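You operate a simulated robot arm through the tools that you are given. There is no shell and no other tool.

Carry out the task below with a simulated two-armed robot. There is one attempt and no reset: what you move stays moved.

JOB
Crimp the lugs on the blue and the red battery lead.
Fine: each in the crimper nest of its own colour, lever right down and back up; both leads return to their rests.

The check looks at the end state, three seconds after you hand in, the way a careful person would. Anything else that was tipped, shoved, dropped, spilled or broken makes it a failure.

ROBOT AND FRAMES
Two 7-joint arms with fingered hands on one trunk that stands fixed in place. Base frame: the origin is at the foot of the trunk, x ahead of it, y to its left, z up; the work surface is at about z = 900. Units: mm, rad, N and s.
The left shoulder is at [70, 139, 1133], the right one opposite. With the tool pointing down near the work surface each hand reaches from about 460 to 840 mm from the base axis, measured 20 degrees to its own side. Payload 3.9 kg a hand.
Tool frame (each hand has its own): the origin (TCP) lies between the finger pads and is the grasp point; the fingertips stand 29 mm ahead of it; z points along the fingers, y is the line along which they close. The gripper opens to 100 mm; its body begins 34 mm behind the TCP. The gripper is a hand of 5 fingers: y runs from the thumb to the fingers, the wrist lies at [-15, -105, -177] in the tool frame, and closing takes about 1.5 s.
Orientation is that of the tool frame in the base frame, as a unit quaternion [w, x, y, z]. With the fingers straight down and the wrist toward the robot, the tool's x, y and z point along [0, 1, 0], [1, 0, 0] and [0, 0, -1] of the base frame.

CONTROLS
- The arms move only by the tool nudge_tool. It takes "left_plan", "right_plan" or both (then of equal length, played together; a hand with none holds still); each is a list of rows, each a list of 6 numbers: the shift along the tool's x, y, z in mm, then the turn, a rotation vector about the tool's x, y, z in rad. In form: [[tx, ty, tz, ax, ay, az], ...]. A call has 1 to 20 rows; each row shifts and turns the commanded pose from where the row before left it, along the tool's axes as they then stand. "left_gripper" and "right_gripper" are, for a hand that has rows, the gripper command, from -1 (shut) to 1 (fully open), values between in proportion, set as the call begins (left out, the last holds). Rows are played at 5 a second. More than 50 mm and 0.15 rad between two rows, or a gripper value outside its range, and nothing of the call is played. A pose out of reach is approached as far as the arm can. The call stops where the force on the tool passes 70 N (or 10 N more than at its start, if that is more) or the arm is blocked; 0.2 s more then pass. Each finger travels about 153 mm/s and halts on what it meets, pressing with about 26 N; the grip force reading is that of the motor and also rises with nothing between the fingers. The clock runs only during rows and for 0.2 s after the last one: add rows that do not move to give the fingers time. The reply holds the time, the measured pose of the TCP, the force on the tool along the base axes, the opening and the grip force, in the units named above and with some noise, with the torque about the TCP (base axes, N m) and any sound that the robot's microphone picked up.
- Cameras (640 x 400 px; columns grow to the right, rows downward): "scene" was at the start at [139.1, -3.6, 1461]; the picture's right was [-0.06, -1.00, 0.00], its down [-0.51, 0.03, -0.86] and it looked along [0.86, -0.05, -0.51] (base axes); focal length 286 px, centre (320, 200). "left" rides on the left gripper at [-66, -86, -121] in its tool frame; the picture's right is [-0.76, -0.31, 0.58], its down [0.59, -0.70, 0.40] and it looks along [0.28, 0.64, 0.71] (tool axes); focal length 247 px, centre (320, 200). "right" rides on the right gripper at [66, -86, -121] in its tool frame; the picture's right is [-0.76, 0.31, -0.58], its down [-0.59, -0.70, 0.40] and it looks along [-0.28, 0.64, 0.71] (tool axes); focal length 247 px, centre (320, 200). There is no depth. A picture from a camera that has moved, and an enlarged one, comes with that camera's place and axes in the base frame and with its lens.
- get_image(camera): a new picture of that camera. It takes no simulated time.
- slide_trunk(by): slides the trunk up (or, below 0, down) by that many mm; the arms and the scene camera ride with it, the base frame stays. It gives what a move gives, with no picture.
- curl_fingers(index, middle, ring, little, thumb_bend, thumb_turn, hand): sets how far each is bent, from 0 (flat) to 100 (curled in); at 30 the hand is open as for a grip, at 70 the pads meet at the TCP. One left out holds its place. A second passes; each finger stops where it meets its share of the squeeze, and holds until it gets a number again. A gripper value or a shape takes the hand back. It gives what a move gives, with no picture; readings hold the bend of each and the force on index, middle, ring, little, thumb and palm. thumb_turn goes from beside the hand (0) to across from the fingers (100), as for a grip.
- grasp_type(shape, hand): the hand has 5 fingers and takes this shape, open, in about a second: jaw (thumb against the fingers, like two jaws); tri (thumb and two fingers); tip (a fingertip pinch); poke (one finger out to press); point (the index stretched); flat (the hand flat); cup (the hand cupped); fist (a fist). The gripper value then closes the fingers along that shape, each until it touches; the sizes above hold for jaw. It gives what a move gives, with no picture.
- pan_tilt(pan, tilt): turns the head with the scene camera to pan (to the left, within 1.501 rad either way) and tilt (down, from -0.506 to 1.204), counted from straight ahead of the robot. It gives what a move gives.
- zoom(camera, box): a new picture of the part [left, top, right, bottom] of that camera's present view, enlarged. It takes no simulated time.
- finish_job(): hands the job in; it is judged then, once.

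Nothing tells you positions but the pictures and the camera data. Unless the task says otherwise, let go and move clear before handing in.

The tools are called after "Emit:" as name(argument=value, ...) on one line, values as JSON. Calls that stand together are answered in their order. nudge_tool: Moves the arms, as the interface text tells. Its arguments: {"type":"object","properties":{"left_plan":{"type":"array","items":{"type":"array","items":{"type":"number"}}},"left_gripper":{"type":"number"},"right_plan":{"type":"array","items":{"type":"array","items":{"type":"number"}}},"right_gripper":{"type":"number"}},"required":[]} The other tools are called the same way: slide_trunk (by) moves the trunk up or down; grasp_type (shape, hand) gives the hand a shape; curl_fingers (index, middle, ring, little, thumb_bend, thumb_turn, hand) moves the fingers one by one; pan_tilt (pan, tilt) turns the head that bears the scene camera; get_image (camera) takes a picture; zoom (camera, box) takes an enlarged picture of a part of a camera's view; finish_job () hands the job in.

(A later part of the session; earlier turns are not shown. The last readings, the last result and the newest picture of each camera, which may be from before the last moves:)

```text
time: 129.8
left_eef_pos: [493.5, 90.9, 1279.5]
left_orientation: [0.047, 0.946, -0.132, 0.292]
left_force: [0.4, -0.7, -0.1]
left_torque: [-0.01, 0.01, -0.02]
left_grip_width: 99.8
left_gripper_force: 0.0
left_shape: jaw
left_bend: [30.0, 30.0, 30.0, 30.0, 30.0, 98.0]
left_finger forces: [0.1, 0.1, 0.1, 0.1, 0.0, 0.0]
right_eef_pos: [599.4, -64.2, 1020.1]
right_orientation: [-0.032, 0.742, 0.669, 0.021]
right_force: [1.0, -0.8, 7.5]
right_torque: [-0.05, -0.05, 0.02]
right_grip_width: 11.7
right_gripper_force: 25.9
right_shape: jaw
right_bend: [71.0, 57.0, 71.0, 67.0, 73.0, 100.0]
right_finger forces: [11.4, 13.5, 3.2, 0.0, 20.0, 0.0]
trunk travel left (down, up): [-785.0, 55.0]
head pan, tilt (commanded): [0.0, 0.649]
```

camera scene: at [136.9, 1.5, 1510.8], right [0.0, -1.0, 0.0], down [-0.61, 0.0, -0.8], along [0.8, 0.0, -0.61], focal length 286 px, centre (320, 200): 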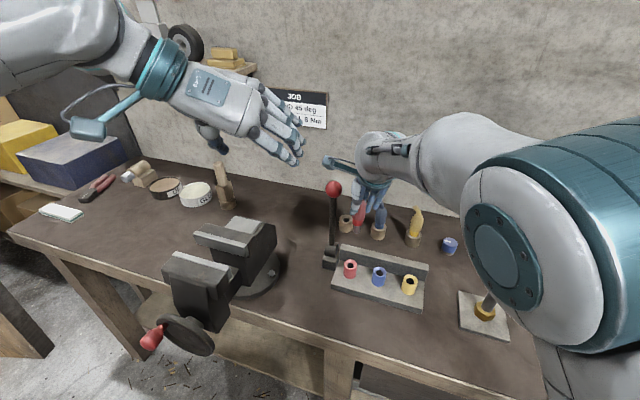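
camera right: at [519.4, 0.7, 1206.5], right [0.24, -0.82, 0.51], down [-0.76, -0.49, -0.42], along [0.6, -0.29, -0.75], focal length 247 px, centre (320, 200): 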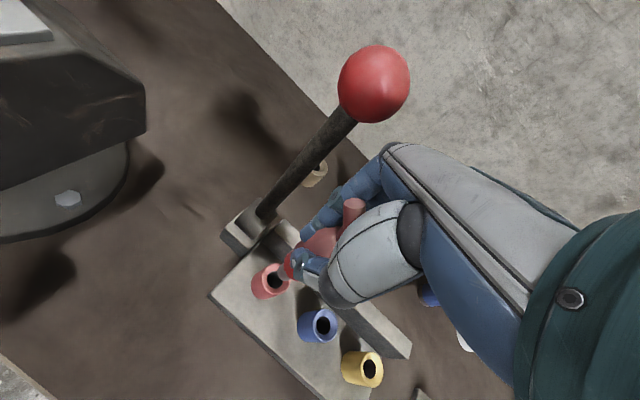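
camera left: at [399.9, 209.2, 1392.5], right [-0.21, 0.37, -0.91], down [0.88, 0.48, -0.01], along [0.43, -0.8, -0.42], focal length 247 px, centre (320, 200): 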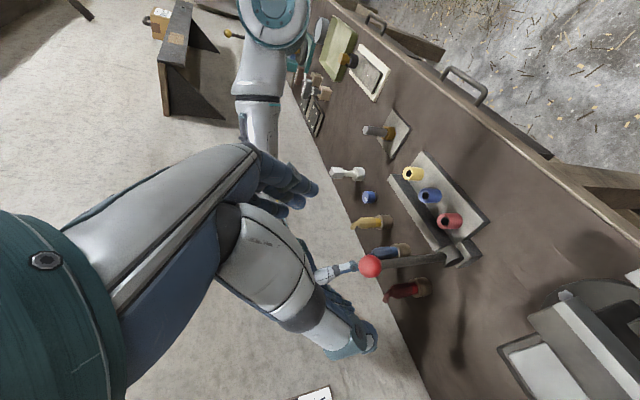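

Seated, with 7.5 N at z≈1020. I'll relax slightly, open, then slide the hand right before lifting so the knuckles stay clear of the lever ball.

Emit:
nudge_tool(right_plan=[[0, 0, -1.5, 0, 0, 0], [0, 0, 0, 0, 0, 0]])

Emit:
nudge_tool(right_plan=[[0, 0, 0, 0, 0, 0], [0, 0, 0, 0, 0, 0], [0, 0, 0, 0, 0, 0], [0, 0, 0, 0, 0, 0], [0, 0, 0, 0, 0, 0], [0, 0, 0, 0, 0, 0], [0, 0, 0, 0, 0, 0]], right_gripper=0.7)

Emit:
zoom(camera="scene", box=[320, 200, 400, 290])

Emit:
get_image(camera="right")

Emit:
zoom(camera="left", box=[350, 170, 480, 270])

```text
time: 130.4
left_eef_pos: [494.4, 91.4, 1280.0]
left_orientation: [0.047, 0.946, -0.132, 0.292]
left_force: [0.5, -0.2, 0.5]
left_torque: [0.04, 0.0, -0.01]
left_grip_width: 99.8
left_gripper_force: 0.2
left_shape: jaw
left_bend: [30.0, 30.0, 30.0, 30.0, 30.0, 98.0]
left_finger forces: [0.0, 0.0, 0.1, 0.0, 0.0, 0.1]
right_eef_pos: [598.4, -65.0, 1021.2]
right_orientation: [-0.033, 0.741, 0.67, 0.02]
right_force: [0.4, -1.2, 6.0]
right_torque: [-0.05, -0.03, -0.02]
right_grip_width: 11.7
right_gripper_force: 25.5
right_shape: jaw
right_bend: [71.0, 57.0, 71.0, 67.0, 73.0, 100.0]
right_finger forces: [11.0, 13.3, 3.2, 0.0, 19.7, 0.1]
trunk travel left (down, up): [-785.0, 55.0]
head pan, tilt (commanded): [0.0, 0.649]
```

```text
time: 132.0
left_eef_pos: [496.1, 92.2, 1280.9]
left_orientation: [0.048, 0.946, -0.132, 0.291]
left_force: [0.0, 0.1, 0.0]
left_torque: [-0.03, -0.04, -0.01]
left_grip_width: 100.0
left_gripper_force: 0.0
left_shape: jaw
left_bend: [30.0, 30.0, 30.0, 30.0, 30.0, 98.0]
left_finger forces: [0.0, 0.0, 0.0, 0.0, 0.0, 0.0]
right_eef_pos: [599.0, -65.1, 1021.0]
right_orientation: [-0.033, 0.742, 0.67, 0.02]
right_force: [-0.2, 0.7, 0.2]
right_torque: [-0.02, -0.01, 0.03]
right_grip_width: 85.0
right_gripper_force: 0.1
right_shape: jaw
right_bend: [36.0, 32.0, 25.0, 35.0, 31.0, 98.0]
right_finger forces: [0.0, 0.0, 0.1, 0.0, 0.0, 0.0]
trunk travel left (down, up): [-785.0, 55.0]
head pan, tilt (commanded): [0.0, 0.649]
```

```text
4.44 times, centred on (360, 245) of scene
camera zoom: at [136.0, 1.5, 1460.9], right [0.0, -1.0, 0.0], down [-0.6, 0.0, -0.8], along [0.8, 0.0, -0.6], focal length 1270 px, centre (142, 0)
```

zoom: 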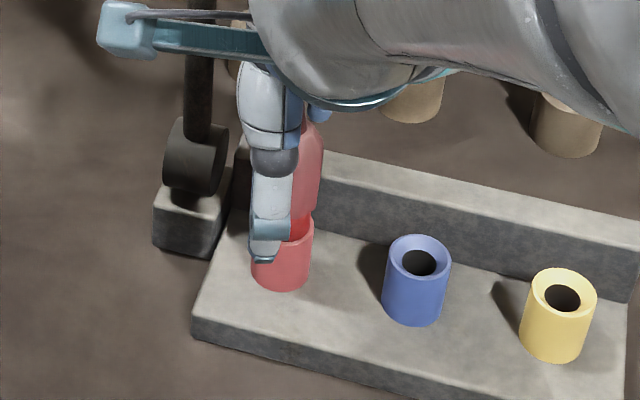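

```text
taken
camera right: at [520.3, -0.9, 1148.9], right [0.24, -0.83, 0.51], down [-0.77, -0.48, -0.43], along [0.6, -0.29, -0.75], focal length 247 px, centre (320, 200)
```

right: 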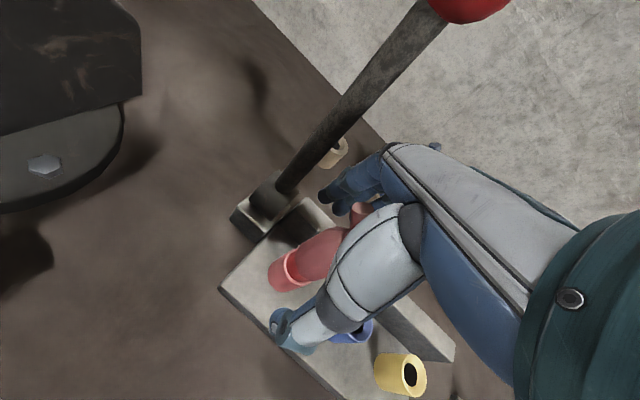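

```text
4.00 times, centred on (415, 220) of left
camera zoom: at [400.8, 208.7, 1342.3], right [-0.21, 0.37, -0.91], down [0.88, 0.48, -0.01], along [0.43, -0.8, -0.42], focal length 988 px, centre (-60, 120)
```

zoom: 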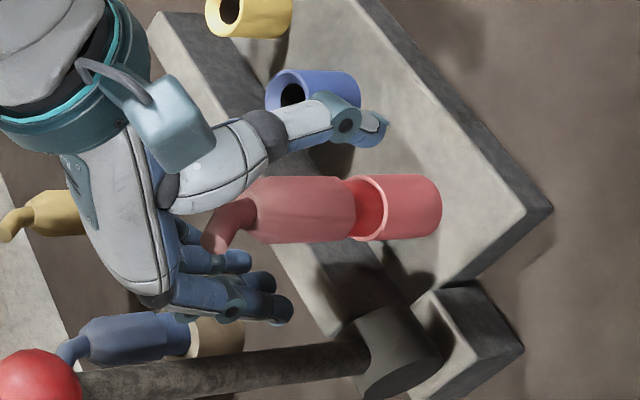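

Red is standing in its nest, fully seated. I'll exit to the right, then up and away.

Emit:
nudge_tool(right_plan=[[-15, 0, -1, 0, 0, 0], [-15, 0, -1, 0, 0, 0], [-15, 0, -2, 0, 0, 0], [0, 0, -25, 0, 0, 0], [0, 0, -30, 0, 0, 0], [0, 0, -30, 0, 0, 0], [0, 0, -30, 0, 0, 0], [-26.8, -11.2, -23, 0, 0, 0], [-26.8, -11.2, -23, 0, 0, 0], [-26.8, -11.2, -23, 0, 0, 0], [-26.8, -11.2, -23, 0, 0, 0], [-26.8, -11.2, -23, 0, 0, 0], [-26.8, -11.2, -23, 0, 0, 0], [-26.8, -11.2, -23, 0, 0, 0], [0, 0, 0, 0, 0, 0]])

Emit:
get_image(camera="scene")

Emit:
zoom(camera="scene", box=[310, 150, 440, 290])

Emit:
get_image(camera="right")

Emit:
get_image(camera="left")

```text
time: 135.2
left_eef_pos: [495.4, 93.0, 1279.2]
left_orientation: [0.047, 0.946, -0.132, 0.291]
left_force: [0.4, 1.5, 0.1]
left_torque: [-0.05, 0.01, -0.03]
left_grip_width: 99.8
left_gripper_force: 0.0
left_shape: jaw
left_bend: [30.0, 30.0, 30.0, 30.0, 30.0, 98.0]
left_finger forces: [0.0, 0.0, 0.1, 0.1, 0.1, 0.1]
right_eef_pos: [502.4, -308.2, 1284.7]
right_orientation: [-0.034, 0.742, 0.669, 0.019]
right_force: [0.2, 0.1, 0.4]
right_torque: [-0.02, -0.01, 0.0]
right_grip_width: 84.9
right_gripper_force: 0.0
right_shape: jaw
right_bend: [36.0, 32.0, 25.0, 35.0, 30.0, 98.0]
right_finger forces: [0.1, 0.1, 0.0, 0.0, 0.0, 0.0]
trunk travel left (down, up): [-785.0, 55.0]
head pan, tilt (commanded): [0.0, 0.649]
```

```text
taken
camera scene: at [136.4, 2.1, 1460.8], right [0.0, -1.0, 0.0], down [-0.6, 0.0, -0.8], along [0.8, 0.0, -0.6], focal length 286 px, centre (320, 200)
```

scene: 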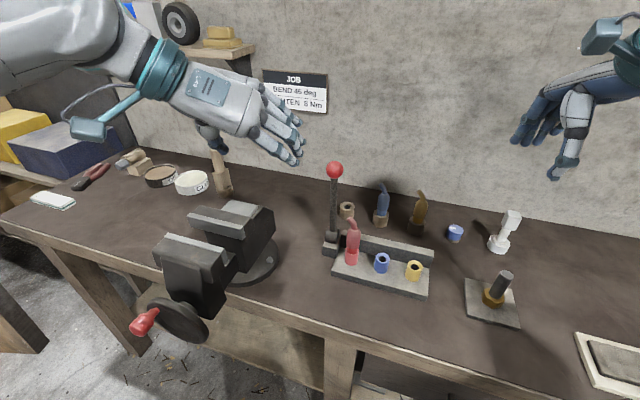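

```text
2.86 times, centred on (375, 220) of scene
camera zoom: at [136.4, 2.1, 1460.8], right [0.0, -1.0, 0.0], down [-0.6, 0.0, -0.8], along [0.8, 0.0, -0.6], focal length 816 px, centre (163, 143)
```

zoom: 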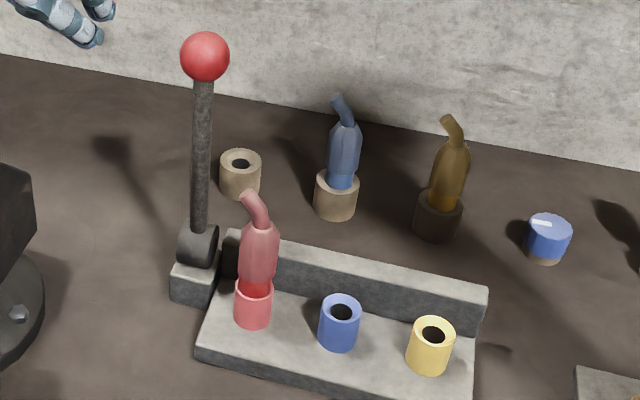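

```text
taken
camera right: at [422.6, -244.9, 1412.5], right [0.24, -0.83, 0.51], down [-0.77, -0.48, -0.42], along [0.6, -0.29, -0.75], focal length 247 px, centre (320, 200)
```

right: 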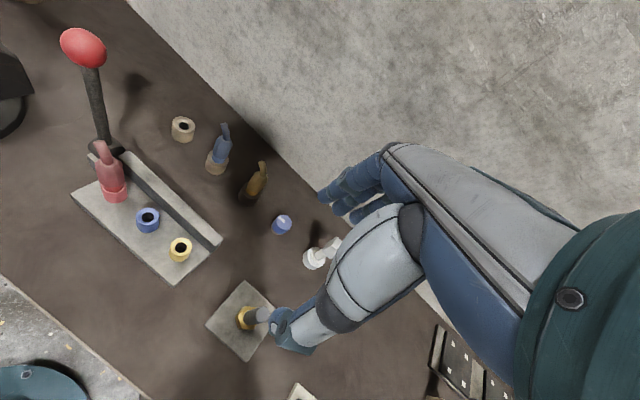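

```text
taken
camera left: at [401.1, 209.3, 1342.0], right [-0.21, 0.37, -0.91], down [0.88, 0.48, -0.01], along [0.43, -0.8, -0.42], focal length 247 px, centre (320, 200)
```

left: 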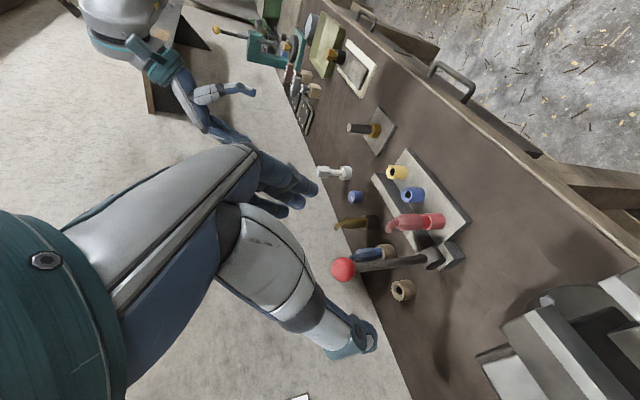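

Red is seated and everything else is in place. Now the lever stroke for red: I'll repeat the approach that worked, tilting the left hand to 45° and moving to the pre-approach point before the ball.

Emit:
nudge_tool(left_plan=[[0, 0, 0, 0, 0.0925, 0], [0, 0, 0, 0, 0.0925, 0], [7.3, 15.1, 29.1, 0, 0, 0], [7.3, 15.1, 29.1, 0, 0, 0], [7.3, 15.1, 29.1, 0, 0, 0], [7.3, 15.1, 29.1, 0, 0, 0], [7.3, 15.1, 29.1, 0, 0, 0], [0, 0, 0, 0, 0, 0]])

Emit:
get_image(camera="left")

Emit:
zoom(camera="scene", box=[260, 120, 400, 280])

```text
time: 137.0
left_eef_pos: [596.7, -16.8, 1202.6]
left_orientation: [0.06, 0.915, -0.127, 0.378]
left_force: [-0.2, -0.3, -0.5]
left_torque: [0.0, -0.04, 0.0]
left_grip_width: 99.7
left_gripper_force: 0.2
left_shape: jaw
left_bend: [30.0, 30.0, 30.0, 30.0, 30.0, 98.0]
left_finger forces: [0.0, 0.1, 0.1, 0.0, 0.0, 0.0]
right_eef_pos: [500.1, -309.1, 1284.6]
right_orientation: [-0.032, 0.741, 0.67, 0.021]
right_force: [-0.2, -0.3, 0.0]
right_torque: [-0.02, -0.03, 0.0]
right_grip_width: 84.9
right_gripper_force: 0.1
right_shape: jaw
right_bend: [36.0, 32.0, 25.0, 35.0, 30.0, 98.0]
right_finger forces: [0.0, 0.0, 0.1, 0.0, 0.0, 0.1]
trunk travel left (down, up): [-785.0, 55.0]
head pan, tilt (commanded): [0.0, 0.649]
```

```text
taken
camera left: at [492.9, 102.3, 1242.3], right [-0.04, 0.32, -0.95], down [0.87, 0.48, 0.12], along [0.5, -0.82, -0.29], focal length 247 px, centre (320, 200)
```

left: 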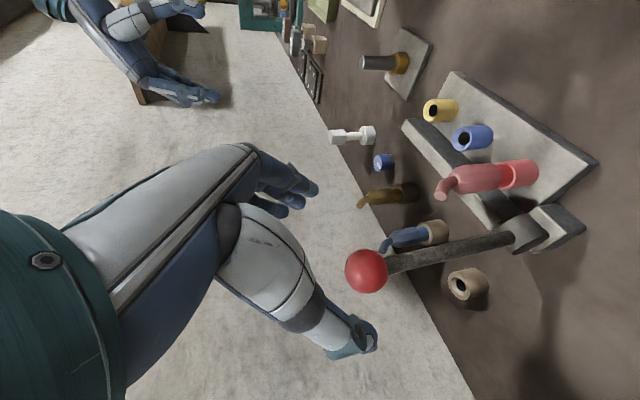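

```text
2.50 times, centred on (330, 200) of scene
camera zoom: at [135.0, 2.3, 1461.0], right [0.0, -1.0, 0.0], down [-0.6, 0.0, -0.8], along [0.8, 0.0, -0.6], focal length 714 px, centre (295, 200)
```

zoom: 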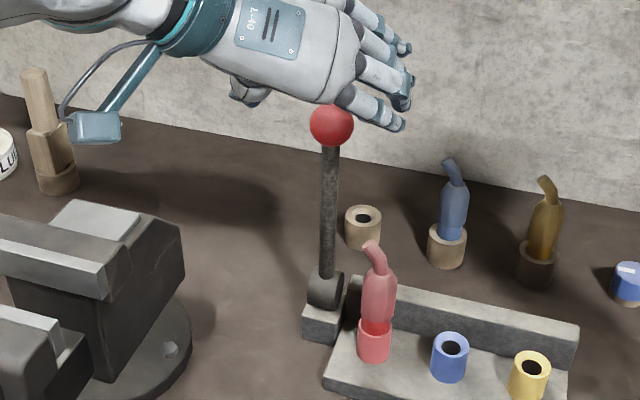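

The ball is at tool offset (-2,-7,72). I'll advance so it sits 16 mm inside the TCP as in the first successful pull, then grip with index, middle and thumb.

Emit:
nudge_tool(left_plan=[[-0.3, -1.2, 16, 0, 0, 0], [-0.3, -1.2, 16, 0, 0, 0], [-0.3, -1.2, 16, 0, 0, 0], [0, -1.0, 16, 0, 0, 0], [0, 0, 16, 0, 0, 0], [0, 0, 7, 0, 0, 0], [0, 0, 0, 0, 0, 0]])

Emit:
get_image(camera="left")

Emit:
zoom(camera="right", box=[20, 0, 220, 220])

```text
time: 138.6
left_eef_pos: [657.0, -29.6, 1140.2]
left_orientation: [0.06, 0.915, -0.127, 0.378]
left_force: [-0.5, 0.9, 0.3]
left_torque: [0.0, -0.02, -0.01]
left_grip_width: 99.9
left_gripper_force: 0.0
left_shape: jaw
left_bend: [30.0, 30.0, 30.0, 30.0, 30.0, 98.0]
left_finger forces: [0.1, 0.0, 0.1, 0.0, 0.0, 0.0]
right_eef_pos: [501.1, -308.9, 1283.5]
right_orientation: [-0.032, 0.742, 0.67, 0.02]
right_force: [0.9, -0.5, 0.4]
right_torque: [0.01, -0.02, 0.0]
right_grip_width: 84.9
right_gripper_force: 0.1
right_shape: jaw
right_bend: [36.0, 32.0, 25.0, 35.0, 30.0, 98.0]
right_finger forces: [0.1, 0.1, 0.0, 0.0, 0.0, 0.1]
trunk travel left (down, up): [-785.0, 55.0]
head pan, tilt (commanded): [0.0, 0.649]
```

```text
taken
camera left: at [553.7, 89.8, 1178.8], right [-0.04, 0.32, -0.95], down [0.87, 0.48, 0.12], along [0.5, -0.82, -0.3], focal length 247 px, centre (320, 200)
```

left: 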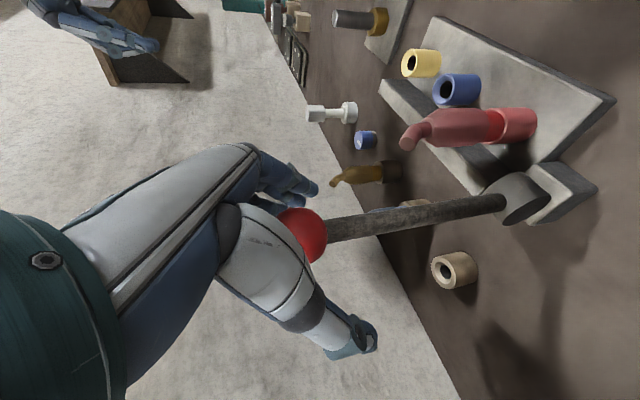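

```text
1.82 times, centred on (120, 110) of right
camera zoom: at [422.1, -245.0, 1412.4], right [0.24, -0.83, 0.51], down [-0.77, -0.48, -0.43], along [0.6, -0.29, -0.75], focal length 449 px, centre (684, 364)
```

zoom: 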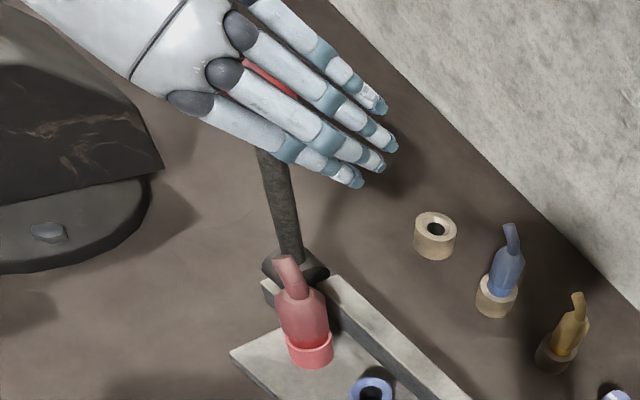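

Emit:
curl_fingers(hand="left", index=72, middle=72, ring=25, little=25, thumb_bend=72)

Emit:
nudge_tool(left_plan=[[-11.9, 0, -10.9, 0, 0, 0], [-12.8, 0, -9.8, 0, 0, 0], [-13.6, 0, -8.7, 0, 0, 0], [0, 0, 0, 0, 0, 0]])

Emit:
zoom(camera="right", box=[20, 0, 220, 220])

Emit:
get_image(camera="left")

```text
time: 139.6
left_eef_pos: [657.0, -31.9, 1139.1]
left_orientation: [0.059, 0.915, -0.129, 0.377]
left_force: [-2.3, -8.9, -5.2]
left_torque: [0.06, -0.05, 0.0]
left_grip_width: 11.7
left_gripper_force: 10.2
left_shape: fingers
left_bend: [62.0, 71.0, 25.0, 25.0, 66.0, 97.0]
left_finger forces: [13.2, 2.2, 0.0, 0.0, 5.4, 0.0]
right_eef_pos: [501.5, -311.9, 1284.8]
right_orientation: [-0.034, 0.741, 0.67, 0.02]
right_force: [-0.3, 0.4, 0.2]
right_torque: [-0.03, 0.02, -0.01]
right_grip_width: 84.6
right_gripper_force: 0.1
right_shape: jaw
right_bend: [36.0, 32.0, 25.0, 35.0, 30.0, 98.0]
right_finger forces: [0.0, 0.0, 0.1, 0.1, 0.1, 0.0]
trunk travel left (down, up): [-785.0, 55.0]
head pan, tilt (commanded): [0.0, 0.649]
```

```text
time: 140.6
left_eef_pos: [612.6, -18.6, 1133.6]
left_orientation: [0.059, 0.916, -0.128, 0.376]
left_force: [3.1, -3.9, -9.1]
left_torque: [0.05, -0.19, -0.01]
left_grip_width: 12.4
left_gripper_force: 10.4
left_shape: fingers
left_bend: [62.0, 72.0, 25.0, 25.0, 66.0, 97.0]
left_finger forces: [11.6, 0.8, 0.0, 0.0, 8.1, 0.0]
right_eef_pos: [504.2, -309.4, 1284.3]
right_orientation: [-0.034, 0.741, 0.67, 0.021]
right_force: [0.0, -0.6, 0.3]
right_torque: [0.01, 0.02, -0.03]
right_grip_width: 84.8
right_gripper_force: 0.1
right_shape: jaw
right_bend: [36.0, 32.0, 25.0, 35.0, 30.0, 98.0]
right_finger forces: [0.1, 0.1, 0.0, 0.0, 0.1, 0.0]
trunk travel left (down, up): [-785.0, 55.0]
head pan, tilt (commanded): [0.0, 0.649]
```

```text
1.82 times, centred on (120, 110) of right
camera zoom: at [424.3, -246.2, 1411.4], right [0.24, -0.83, 0.51], down [-0.77, -0.48, -0.42], along [0.6, -0.29, -0.75], focal length 449 px, centre (684, 364)
```

zoom: 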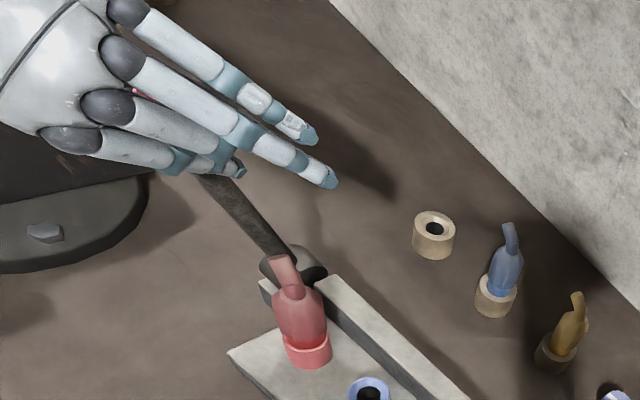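

```text
taken
camera left: at [509.5, 100.9, 1172.5], right [-0.04, 0.32, -0.95], down [0.87, 0.48, 0.12], along [0.5, -0.81, -0.3], focal length 247 px, centre (320, 200)
```

left: 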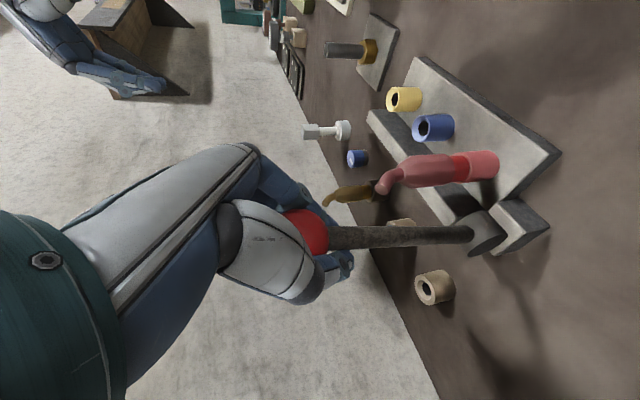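

The lever follows. Ring and little extended might come near the red lead as I go lower, so I'll curl them in first.

Emit:
curl_fingers(hand="left", ring=100, little=100)

Emit:
nudge_tool(left_plan=[[-15.1, 0, -7.4, 0, -0.0465, 0], [-15.9, 0, -5.6, 0, -0.0465, 0], [-16.6, 0, -3.4, 0, -0.0465, 0], [0, 0, 0, 0, 0, 0]])

Emit:
zoom(camera="right", box=[20, 0, 220, 220])

Emit:
get_image(camera="left")

Emit:
zoom(camera="scene", box=[260, 150, 400, 290])

```text
time: 141.6
left_eef_pos: [613.3, -17.0, 1133.2]
left_orientation: [0.059, 0.915, -0.127, 0.378]
left_force: [1.8, -3.2, -9.9]
left_torque: [0.04, -0.18, 0.05]
left_grip_width: 12.6
left_gripper_force: 10.3
left_shape: fingers
left_bend: [62.0, 72.0, 100.0, 100.0, 66.0, 97.0]
left_finger forces: [11.4, 0.9, 0.0, 0.1, 8.4, 0.0]
right_eef_pos: [502.9, -310.2, 1283.1]
right_orientation: [-0.033, 0.742, 0.67, 0.019]
right_force: [-1.0, 0.0, 0.0]
right_torque: [0.02, -0.01, -0.03]
right_grip_width: 85.1
right_gripper_force: 0.1
right_shape: jaw
right_bend: [36.0, 32.0, 25.0, 35.0, 30.0, 98.0]
right_finger forces: [0.1, 0.0, 0.0, 0.1, 0.0, 0.0]
trunk travel left (down, up): [-785.0, 55.0]
head pan, tilt (commanded): [0.0, 0.649]
```

```text
time: 142.6
left_eef_pos: [568.6, -5.2, 1114.6]
left_orientation: [0.051, 0.94, -0.131, 0.312]
left_force: [6.3, -1.5, -7.9]
left_torque: [0.05, -0.2, 0.06]
left_grip_width: 15.2
left_gripper_force: 9.6
left_shape: fingers
left_bend: [63.0, 72.0, 100.0, 100.0, 67.0, 98.0]
left_finger forces: [9.1, 0.0, 0.0, 0.0, 9.9, 0.1]
right_eef_pos: [503.2, -309.4, 1283.1]
right_orientation: [-0.033, 0.742, 0.67, 0.019]
right_force: [-0.5, 0.2, -0.6]
right_torque: [0.0, -0.03, -0.02]
right_grip_width: 84.7
right_gripper_force: 0.1
right_shape: jaw
right_bend: [36.0, 32.0, 25.0, 35.0, 30.0, 98.0]
right_finger forces: [0.1, 0.0, 0.0, 0.1, 0.1, 0.0]
trunk travel left (down, up): [-785.0, 55.0]
head pan, tilt (commanded): [0.0, 0.649]
```

```text
1.82 times, centred on (120, 110) of right
camera zoom: at [425.1, -245.3, 1411.3], right [0.24, -0.83, 0.51], down [-0.77, -0.48, -0.42], along [0.6, -0.29, -0.75], focal length 449 px, centre (684, 364)
```

zoom: 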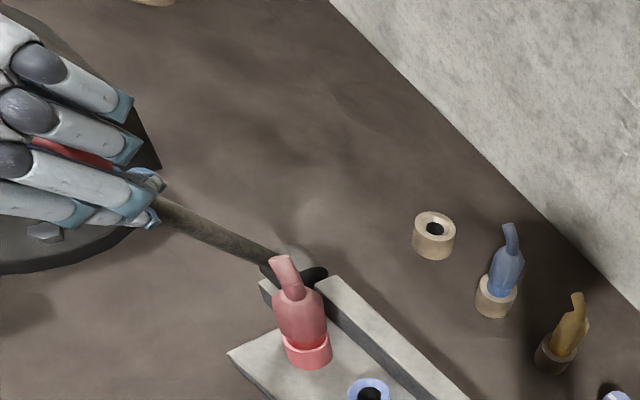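

```text
taken
camera left: at [472.3, 112.5, 1171.6], right [-0.17, 0.36, -0.92], down [0.88, 0.48, 0.02], along [0.45, -0.8, -0.39], focal length 247 px, centre (320, 200)
```

left: 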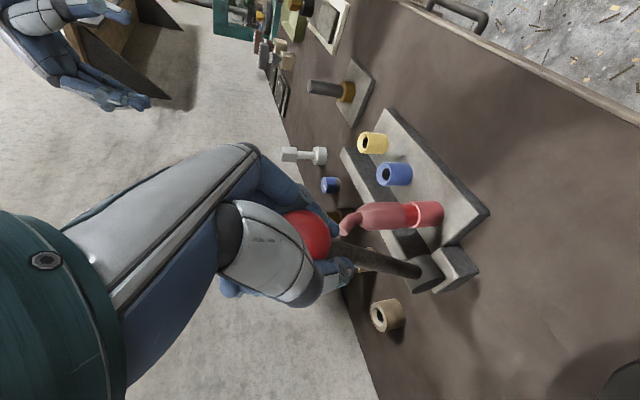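

```text
2.86 times, centred on (330, 220) of scene
camera zoom: at [138.8, 1.3, 1460.6], right [0.0, -1.0, 0.0], down [-0.61, 0.0, -0.8], along [0.8, 0.0, -0.61], focal length 816 px, centre (291, 143)
```

zoom: 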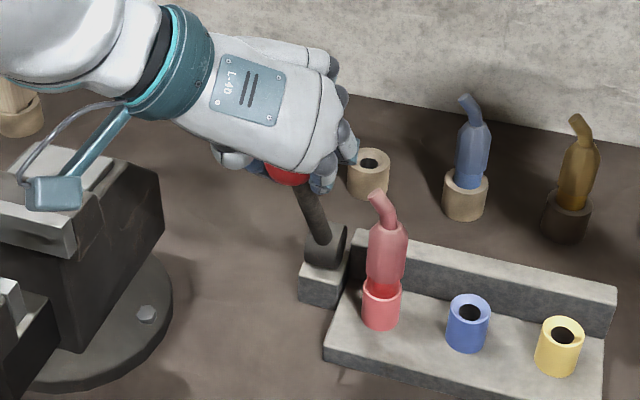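

Following well and clear of the red lead. Continuing to about 45°.

Emit:
nudge_tool(left_plan=[[-16.8, 0, -1.3, 0, -0.0465, 0], [-16.8, 0, 0.9, 0, -0.0465, 0], [-16.6, 0, 3.1, 0, -0.0465, 0], [0, 0, 0, 0, 0, 0]])

Emit:
zoom(camera="right", box=[20, 0, 220, 220])

Emit:
get_image(camera="left")

Emit:
zoom(camera="scene", box=[260, 150, 400, 290])

```text
time: 143.6
left_eef_pos: [528.2, 6.0, 1084.7]
left_orientation: [0.041, 0.959, -0.133, 0.246]
left_force: [8.8, 2.2, -2.0]
left_torque: [-0.1, 0.0, -0.23]
left_grip_width: 10.8
left_gripper_force: 9.9
left_shape: fingers
left_bend: [72.0, 68.0, 100.0, 100.0, 66.0, 98.0]
left_finger forces: [3.7, 2.5, 3.1, 0.0, 10.2, 0.0]
right_eef_pos: [503.5, -307.7, 1281.7]
right_orientation: [-0.033, 0.741, 0.67, 0.02]
right_force: [-0.6, 0.3, 0.6]
right_torque: [-0.03, -0.03, 0.0]
right_grip_width: 84.7
right_gripper_force: 0.1
right_shape: jaw
right_bend: [36.0, 32.0, 25.0, 35.0, 30.0, 98.0]
right_finger forces: [0.0, 0.0, 0.0, 0.0, 0.0, 0.0]
trunk travel left (down, up): [-785.0, 55.0]
head pan, tilt (commanded): [0.0, 0.649]
```

```text
1.82 times, centred on (120, 110) of right
camera zoom: at [424.5, -244.5, 1411.7], right [0.24, -0.82, 0.51], down [-0.77, -0.48, -0.42], along [0.6, -0.29, -0.75], focal length 449 px, centre (684, 364)
```

zoom: 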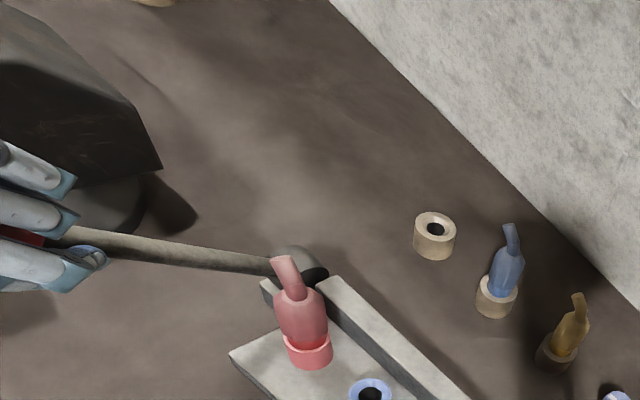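

```text
taken
camera left: at [440.7, 120.9, 1157.9], right [-0.29, 0.39, -0.87], down [0.88, 0.48, -0.08], along [0.39, -0.79, -0.48], focal length 247 px, centre (320, 200)
```

left: 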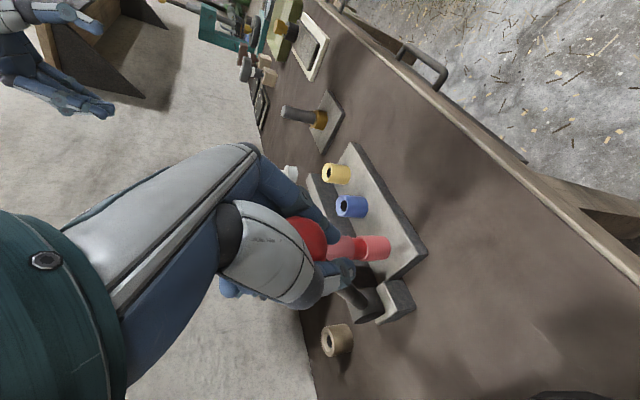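

```text
2.86 times, centred on (330, 220) of scene
camera zoom: at [138.2, 2.2, 1460.7], right [0.0, -1.0, 0.0], down [-0.61, 0.0, -0.8], along [0.8, 0.0, -0.61], focal length 816 px, centre (291, 143)
```

zoom: 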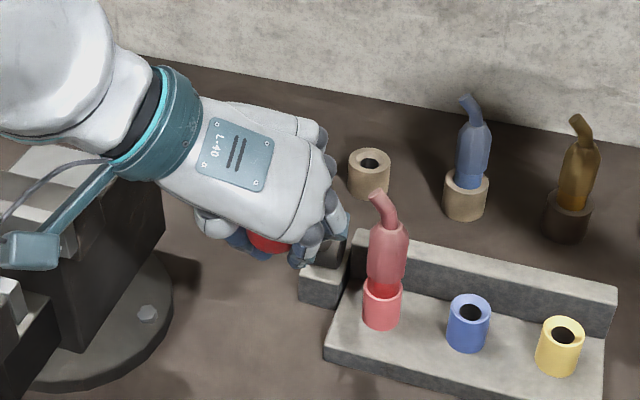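

Emit:
nudge_tool(left_plan=[[-16.1, 0, 5.0, 0, -0.0465, 0], [-15.3, 0, 7.2, 0, -0.0465, 0], [0, 0, 0, 0, 0, 0]])

Emit:
zoom(camera="right", box=[0, 40, 180, 240])

Emit:
get_image(camera="left")

```text
time: 144.4
left_eef_pos: [506.0, 13.9, 1057.5]
left_orientation: [0.036, 0.97, -0.135, 0.199]
left_force: [4.3, 6.0, -4.1]
left_torque: [-0.08, 0.0, -0.11]
left_grip_width: 9.8
left_gripper_force: 9.7
left_shape: fingers
left_bend: [72.0, 72.0, 100.0, 100.0, 66.0, 97.0]
left_finger forces: [4.4, 0.7, 4.3, 0.0, 10.5, 0.1]
right_eef_pos: [501.9, -306.8, 1284.8]
right_orientation: [-0.032, 0.742, 0.669, 0.019]
right_force: [0.1, 0.5, 0.3]
right_torque: [0.0, 0.02, 0.02]
right_grip_width: 84.9
right_gripper_force: 0.0
right_shape: jaw
right_bend: [36.0, 32.0, 25.0, 35.0, 30.0, 98.0]
right_finger forces: [0.0, 0.1, 0.1, 0.0, 0.1, 0.0]
trunk travel left (down, up): [-785.0, 55.0]
head pan, tilt (commanded): [0.0, 0.649]
```

```text
2.00 times, centred on (90, 140) of right
camera zoom: at [423.8, -243.7, 1411.9], right [0.24, -0.82, 0.51], down [-0.77, -0.48, -0.42], along [0.6, -0.29, -0.75], focal length 494 px, centre (780, 320)
```

zoom: 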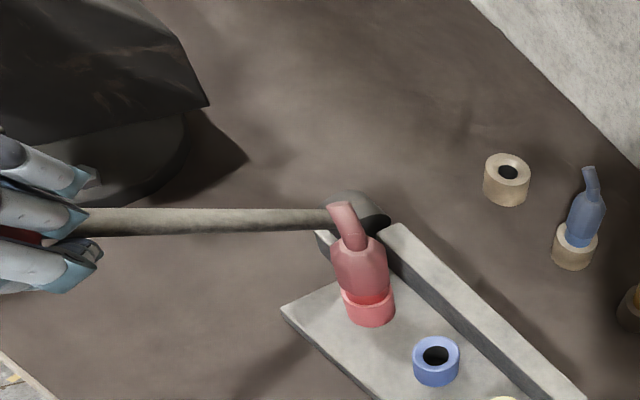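

```text
taken
camera left: at [425.7, 126.3, 1141.5], right [-0.37, 0.41, -0.83], down [0.87, 0.48, -0.14], along [0.34, -0.77, -0.53], focal length 247 px, centre (320, 200)
```

left: 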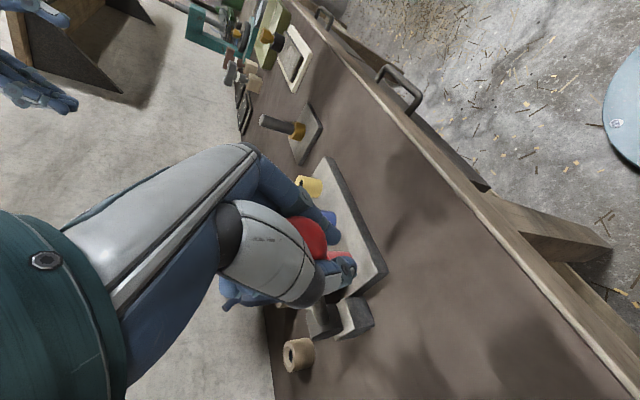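

Emit:
nudge_tool(left_plan=[[-7, 0, 4.4, 0, -0.0232, 0], [-7, 0, 4.4, 0, -0.0232, 0], [0, 0, 0, 0, 0, 0]])

Emit:
zoom(camera="right", box=[0, 40, 180, 240])

Emit:
get_image(camera="left")

```text
time: 145.2
left_eef_pos: [498.4, 14.8, 1045.1]
left_orientation: [0.033, 0.974, -0.136, 0.179]
left_force: [6.4, 6.1, -1.2]
left_torque: [-0.12, -0.03, -0.12]
left_grip_width: 9.5
left_gripper_force: 10.8
left_shape: fingers
left_bend: [72.0, 72.0, 100.0, 100.0, 66.0, 97.0]
left_finger forces: [3.2, 0.0, 6.9, 0.1, 11.2, 0.1]
right_eef_pos: [502.0, -306.2, 1283.0]
right_orientation: [-0.032, 0.742, 0.669, 0.019]
right_force: [-0.5, 0.3, 1.0]
right_torque: [0.0, 0.01, 0.0]
right_grip_width: 84.8
right_gripper_force: 0.1
right_shape: jaw
right_bend: [36.0, 32.0, 25.0, 35.0, 30.0, 98.0]
right_finger forces: [0.0, 0.0, 0.1, 0.0, 0.0, 0.0]
trunk travel left (down, up): [-785.0, 55.0]
head pan, tilt (commanded): [0.0, 0.649]
```

```text
2.00 times, centred on (90, 140) of right
camera zoom: at [424.2, -243.5, 1412.0], right [0.24, -0.82, 0.51], down [-0.77, -0.48, -0.42], along [0.6, -0.29, -0.75], focal length 494 px, centre (780, 320)
```

zoom: 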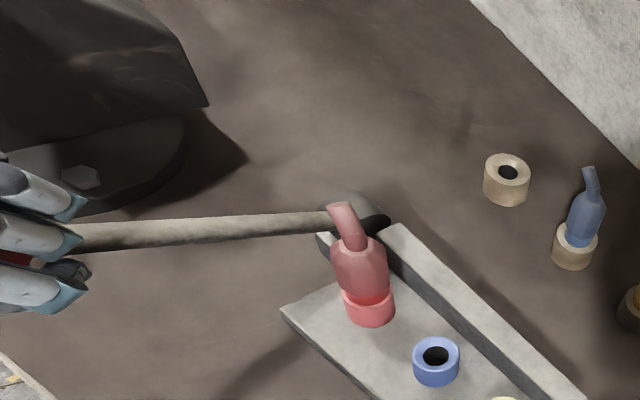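

```text
taken
camera left: at [421.2, 127.8, 1133.5], right [-0.4, 0.42, -0.81], down [0.86, 0.48, -0.17], along [0.32, -0.77, -0.56], focal length 247 px, centre (320, 200)
```

left: 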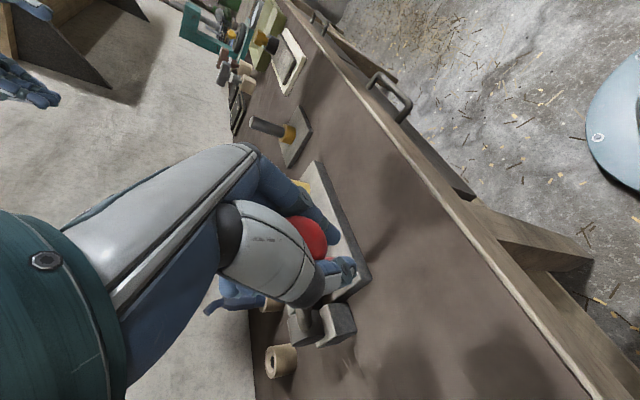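

At about 60° now. I'll press a few more millimetres to confirm the hard stop.

Emit:
nudge_tool(left_plan=[[-4, 0, 3, 0, -0.0116, 0], [-4, 0, 3, 0, -0.0116, 0], [0, 0, 0, 0, 0, 0]])

Emit:
zoom(camera="right", box=[0, 40, 180, 240])

```text
time: 146.0
left_eef_pos: [496.5, 16.0, 1039.2]
left_orientation: [0.032, 0.976, -0.134, 0.169]
left_force: [17.9, 3.7, 16.5]
left_torque: [0.05, 0.14, -0.19]
left_grip_width: 8.9
left_gripper_force: 18.7
left_shape: fingers
left_bend: [72.0, 72.0, 100.0, 100.0, 66.0, 97.0]
left_finger forces: [2.1, 0.0, 23.8, 0.1, 11.7, 0.0]
right_eef_pos: [502.8, -308.5, 1283.9]
right_orientation: [-0.034, 0.742, 0.669, 0.019]
right_force: [0.8, -0.3, -0.4]
right_torque: [-0.02, 0.04, -0.01]
right_grip_width: 85.2
right_gripper_force: 0.1
right_shape: jaw
right_bend: [36.0, 32.0, 25.0, 35.0, 30.0, 98.0]
right_finger forces: [0.0, 0.0, 0.1, 0.0, 0.0, 0.0]
trunk travel left (down, up): [-785.0, 55.0]
head pan, tilt (commanded): [0.0, 0.649]
```

```text
2.00 times, centred on (90, 140) of right
camera zoom: at [424.8, -244.2, 1411.9], right [0.24, -0.82, 0.51], down [-0.77, -0.48, -0.42], along [0.6, -0.29, -0.75], focal length 494 px, centre (780, 320)
```

zoom: 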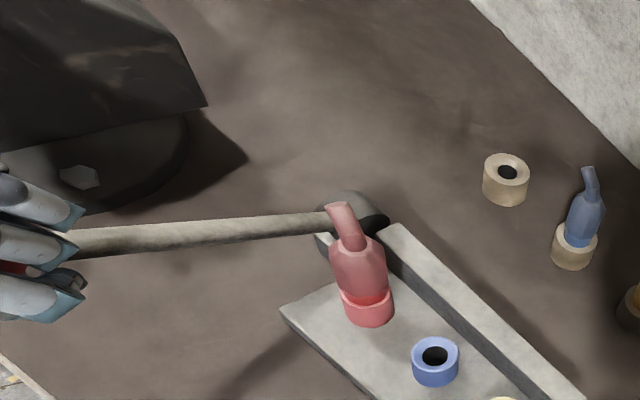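

Emit:
nudge_tool(left_plan=[[-2, 0, 3, 0, 0, 0], [-1, 0, 2, 0, 0, 0], [0, 0, 0, 0, 0, 0]])

Emit:
zoom(camera="right", box=[0, 40, 180, 240])

```text
time: 146.8
left_eef_pos: [496.1, 14.8, 1035.1]
left_orientation: [0.032, 0.975, -0.132, 0.173]
left_force: [25.3, -3.9, 37.4]
left_torque: [0.41, 0.38, -0.27]
left_grip_width: 6.1
left_gripper_force: 29.2
left_shape: fingers
left_bend: [72.0, 72.0, 100.0, 100.0, 66.0, 97.0]
left_finger forces: [0.6, 0.0, 47.3, 0.0, 10.6, 0.0]
right_eef_pos: [501.4, -308.9, 1284.2]
right_orientation: [-0.033, 0.742, 0.67, 0.02]
right_force: [-0.6, -0.5, -0.2]
right_torque: [-0.04, -0.01, 0.01]
right_grip_width: 84.8
right_gripper_force: 0.0
right_shape: jaw
right_bend: [36.0, 32.0, 25.0, 35.0, 30.0, 98.0]
right_finger forces: [0.0, 0.0, 0.0, 0.1, 0.0, 0.0]
trunk travel left (down, up): [-785.0, 55.0]
head pan, tilt (commanded): [0.0, 0.649]
```

```text
2.00 times, centred on (90, 140) of right
camera zoom: at [423.5, -245.7, 1412.0], right [0.24, -0.83, 0.51], down [-0.77, -0.48, -0.42], along [0.6, -0.29, -0.75], focal length 494 px, centre (780, 320)
```

zoom: 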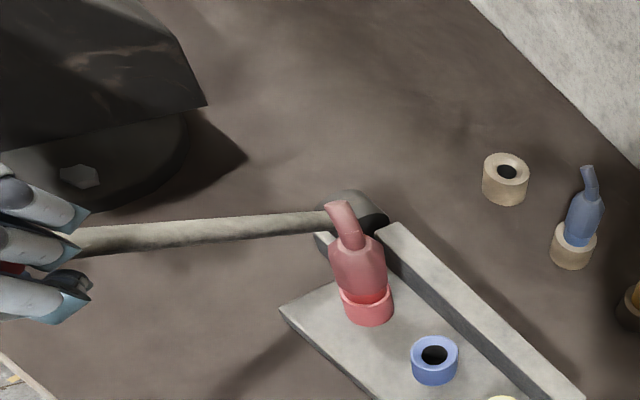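

45 N with no further movement: the lever is hard down on its stop. Now I'll bring it back up along the same arc; the ball is caged between index/thumb and ring.

Emit:
nudge_tool(left_plan=[[3, 0, -5, 0, 0, 0], [8, 0, -6, 0, 0.0232, 0], [13.7, 0, -9.5, 0, 0.0465, 0], [14.9, 0, -7.9, 0, 0.0465, 0], [15.8, 0, -5.8, 0, 0.0465, 0], [0, 0, 0, 0, 0, 0]])

Emit:
zoom(camera="right", box=[0, 0, 200, 220])

Emit:
get_image(camera="left")

Emit:
zoom(camera="scene", box=[260, 150, 400, 290])

```text
time: 148.2
left_eef_pos: [528.5, 6.9, 1082.9]
left_orientation: [0.041, 0.959, -0.134, 0.246]
left_force: [0.0, 3.0, -2.8]
left_torque: [0.01, 0.21, -0.12]
left_grip_width: 6.9
left_gripper_force: 13.5
left_shape: fingers
left_bend: [72.0, 71.0, 100.0, 100.0, 66.0, 95.0]
left_finger forces: [4.3, 3.4, 8.1, 0.0, 10.1, 0.0]
right_eef_pos: [502.7, -307.4, 1283.9]
right_orientation: [-0.033, 0.742, 0.669, 0.02]
right_force: [-0.7, -0.5, -0.1]
right_torque: [0.01, 0.01, 0.02]
right_grip_width: 85.0
right_gripper_force: 0.0
right_shape: jaw
right_bend: [36.0, 32.0, 25.0, 35.0, 30.0, 98.0]
right_finger forces: [0.1, 0.0, 0.0, 0.0, 0.1, 0.0]
trunk travel left (down, up): [-785.0, 55.0]
head pan, tilt (commanded): [0.0, 0.649]
```

```text
1.82 times, centred on (100, 110) of right
camera zoom: at [422.8, -244.5, 1412.2], right [0.24, -0.82, 0.51], down [-0.77, -0.48, -0.42], along [0.6, -0.29, -0.75], focal length 449 px, centre (720, 364)
```

zoom: 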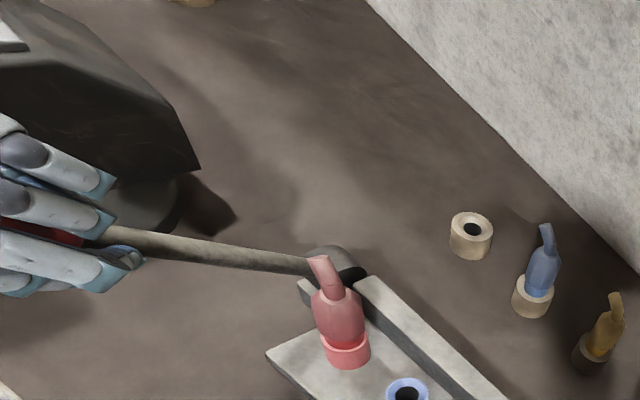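

```text
taken
camera left: at [439.8, 121.1, 1157.4], right [-0.29, 0.39, -0.88], down [0.88, 0.48, -0.07], along [0.39, -0.79, -0.48], focal length 247 px, centre (320, 200)
```

left: 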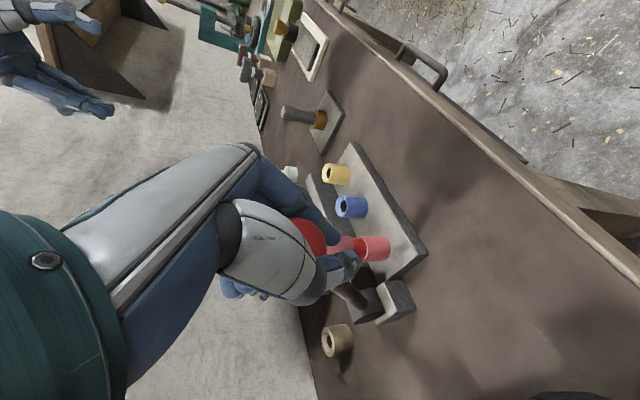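

```text
2.86 times, centred on (330, 220) of scene
camera zoom: at [136.5, 2.2, 1460.8], right [0.0, -1.0, 0.0], down [-0.6, 0.0, -0.8], along [0.8, 0.0, -0.6], focal length 816 px, centre (291, 143)
```

zoom: 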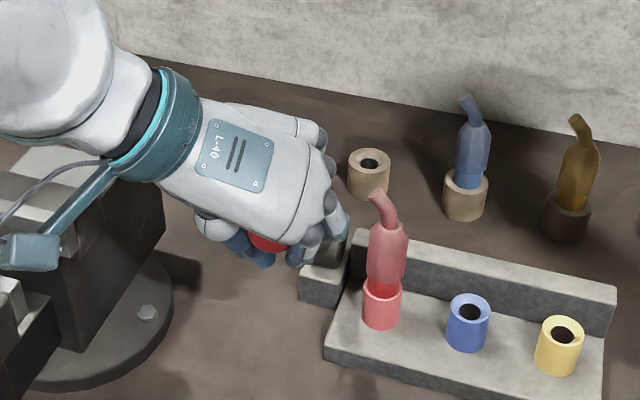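

The lever is following back up, now about 45°, with low force. I'll continue raising it.

Emit:
nudge_tool(left_plan=[[16.4, 0, -3.8, 0, 0.0465, 0], [16.8, 0, -1.6, 0, 0.0465, 0], [16.9, 0, 0.5, 0, 0.0465, 0], [16.7, 0, 2.6, 0, 0.0465, 0], [0, 0, 0, 0, 0, 0]])

Emit:
zoom(camera="right", box=[0, 0, 200, 220])

Emit:
get_image(camera="left")

Emit:
zoom(camera="scene", box=[260, 150, 400, 290])

```text
time: 149.4
left_eef_pos: [581.4, -11.1, 1124.1]
left_orientation: [0.054, 0.932, -0.13, 0.334]
left_force: [-3.8, -2.1, 0.1]
left_torque: [0.18, 0.17, 0.05]
left_grip_width: 5.5
left_gripper_force: 10.8
left_shape: fingers
left_bend: [72.0, 71.0, 100.0, 100.0, 67.0, 95.0]
left_finger forces: [5.0, 3.7, 6.8, 0.0, 7.4, 0.1]
right_eef_pos: [501.1, -308.5, 1285.2]
right_orientation: [-0.032, 0.742, 0.669, 0.02]
right_force: [1.4, 0.0, -0.1]
right_torque: [0.0, 0.02, 0.0]
right_grip_width: 85.2
right_gripper_force: 0.0
right_shape: jaw
right_bend: [36.0, 32.0, 25.0, 35.0, 30.0, 98.0]
right_finger forces: [0.0, 0.1, 0.1, 0.0, 0.0, 0.0]
trunk travel left (down, up): [-785.0, 55.0]
head pan, tilt (commanded): [0.0, 0.649]
```

```text
1.82 times, centred on (100, 110) of right
camera zoom: at [421.4, -245.8, 1412.5], right [0.24, -0.83, 0.51], down [-0.76, -0.48, -0.43], along [0.6, -0.29, -0.75], focal length 449 px, centre (720, 364)
```

zoom: 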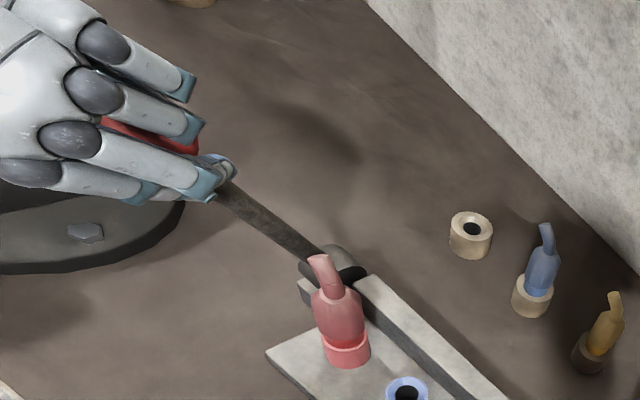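

```text
taken
camera left: at [480.9, 108.3, 1174.6], right [-0.12, 0.34, -0.93], down [0.88, 0.48, 0.06], along [0.47, -0.81, -0.36], focal length 247 px, centre (320, 200)
```

left: 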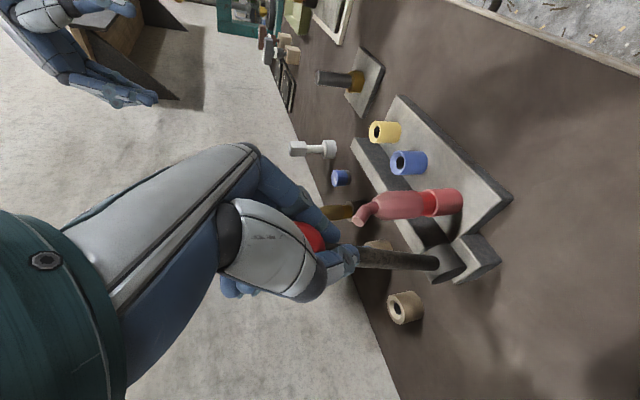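

```text
2.86 times, centred on (330, 220) of scene
camera zoom: at [135.0, 0.9, 1461.0], right [0.0, -1.0, 0.0], down [-0.6, 0.0, -0.8], along [0.8, 0.0, -0.6], focal length 816 px, centre (291, 143)
```

zoom: 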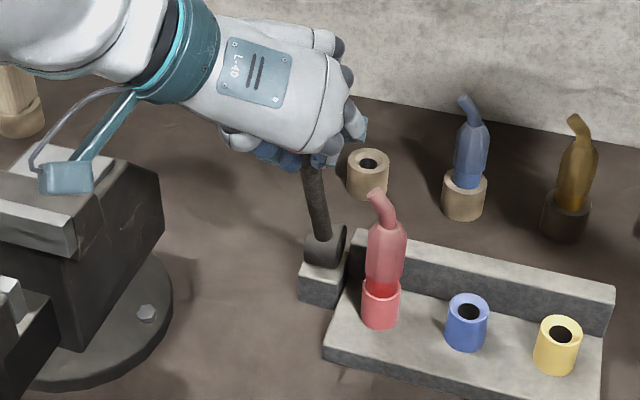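

Emit:
nudge_tool(left_plan=[[16.1, 0, 4.8, 0, 0.0465, 0], [15.4, 0, 6.7, 0, 0.0465, 0], [13.6, 0, 8.7, 0, 0, 0], [0, 0, 0, 0, 0, 0]])

Emit:
zoom(camera="right", box=[0, 0, 200, 220])

Emit:
get_image(camera="left")

```text
time: 150.4
left_eef_pos: [625.1, -22.9, 1136.4]
left_orientation: [0.06, 0.915, -0.127, 0.377]
left_force: [-1.2, -4.4, -7.7]
left_torque: [0.16, 0.22, 0.03]
left_grip_width: 5.7
left_gripper_force: 8.5
left_shape: fingers
left_bend: [71.0, 65.0, 100.0, 100.0, 71.0, 94.0]
left_finger forces: [3.5, 7.2, 0.1, 0.0, 6.7, 0.1]
right_eef_pos: [502.1, -309.8, 1283.3]
right_orientation: [-0.033, 0.742, 0.67, 0.021]
right_force: [0.2, -0.1, 0.0]
right_torque: [0.01, -0.02, 0.01]
right_grip_width: 85.1
right_gripper_force: 0.1
right_shape: jaw
right_bend: [36.0, 32.0, 25.0, 35.0, 30.0, 98.0]
right_finger forces: [0.0, 0.0, 0.0, 0.0, 0.0, 0.0]
trunk travel left (down, up): [-785.0, 55.0]
head pan, tilt (commanded): [0.0, 0.649]
```

```text
1.82 times, centred on (100, 110) of right
camera zoom: at [422.8, -246.5, 1411.8], right [0.24, -0.83, 0.51], down [-0.77, -0.48, -0.43], along [0.6, -0.29, -0.75], focal length 449 px, centre (720, 364)
```

zoom: 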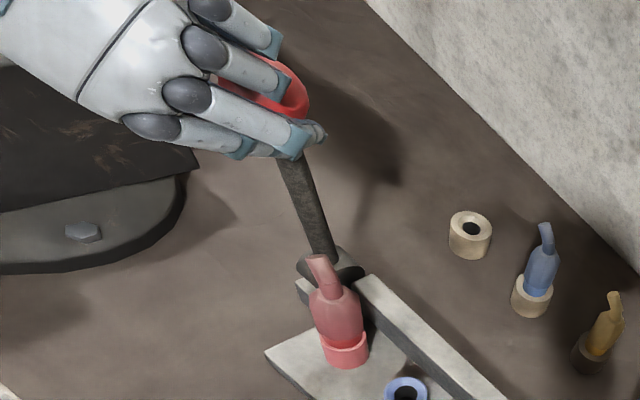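

```text
taken
camera left: at [522.8, 95.4, 1176.5], right [-0.04, 0.32, -0.95], down [0.87, 0.48, 0.12], along [0.5, -0.82, -0.3], focal length 247 px, centre (320, 200)
```

left: 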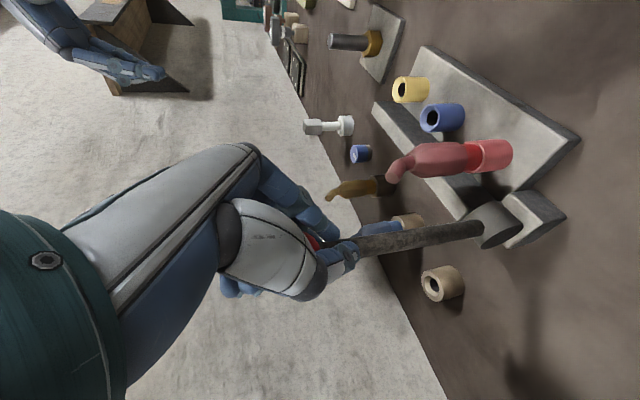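

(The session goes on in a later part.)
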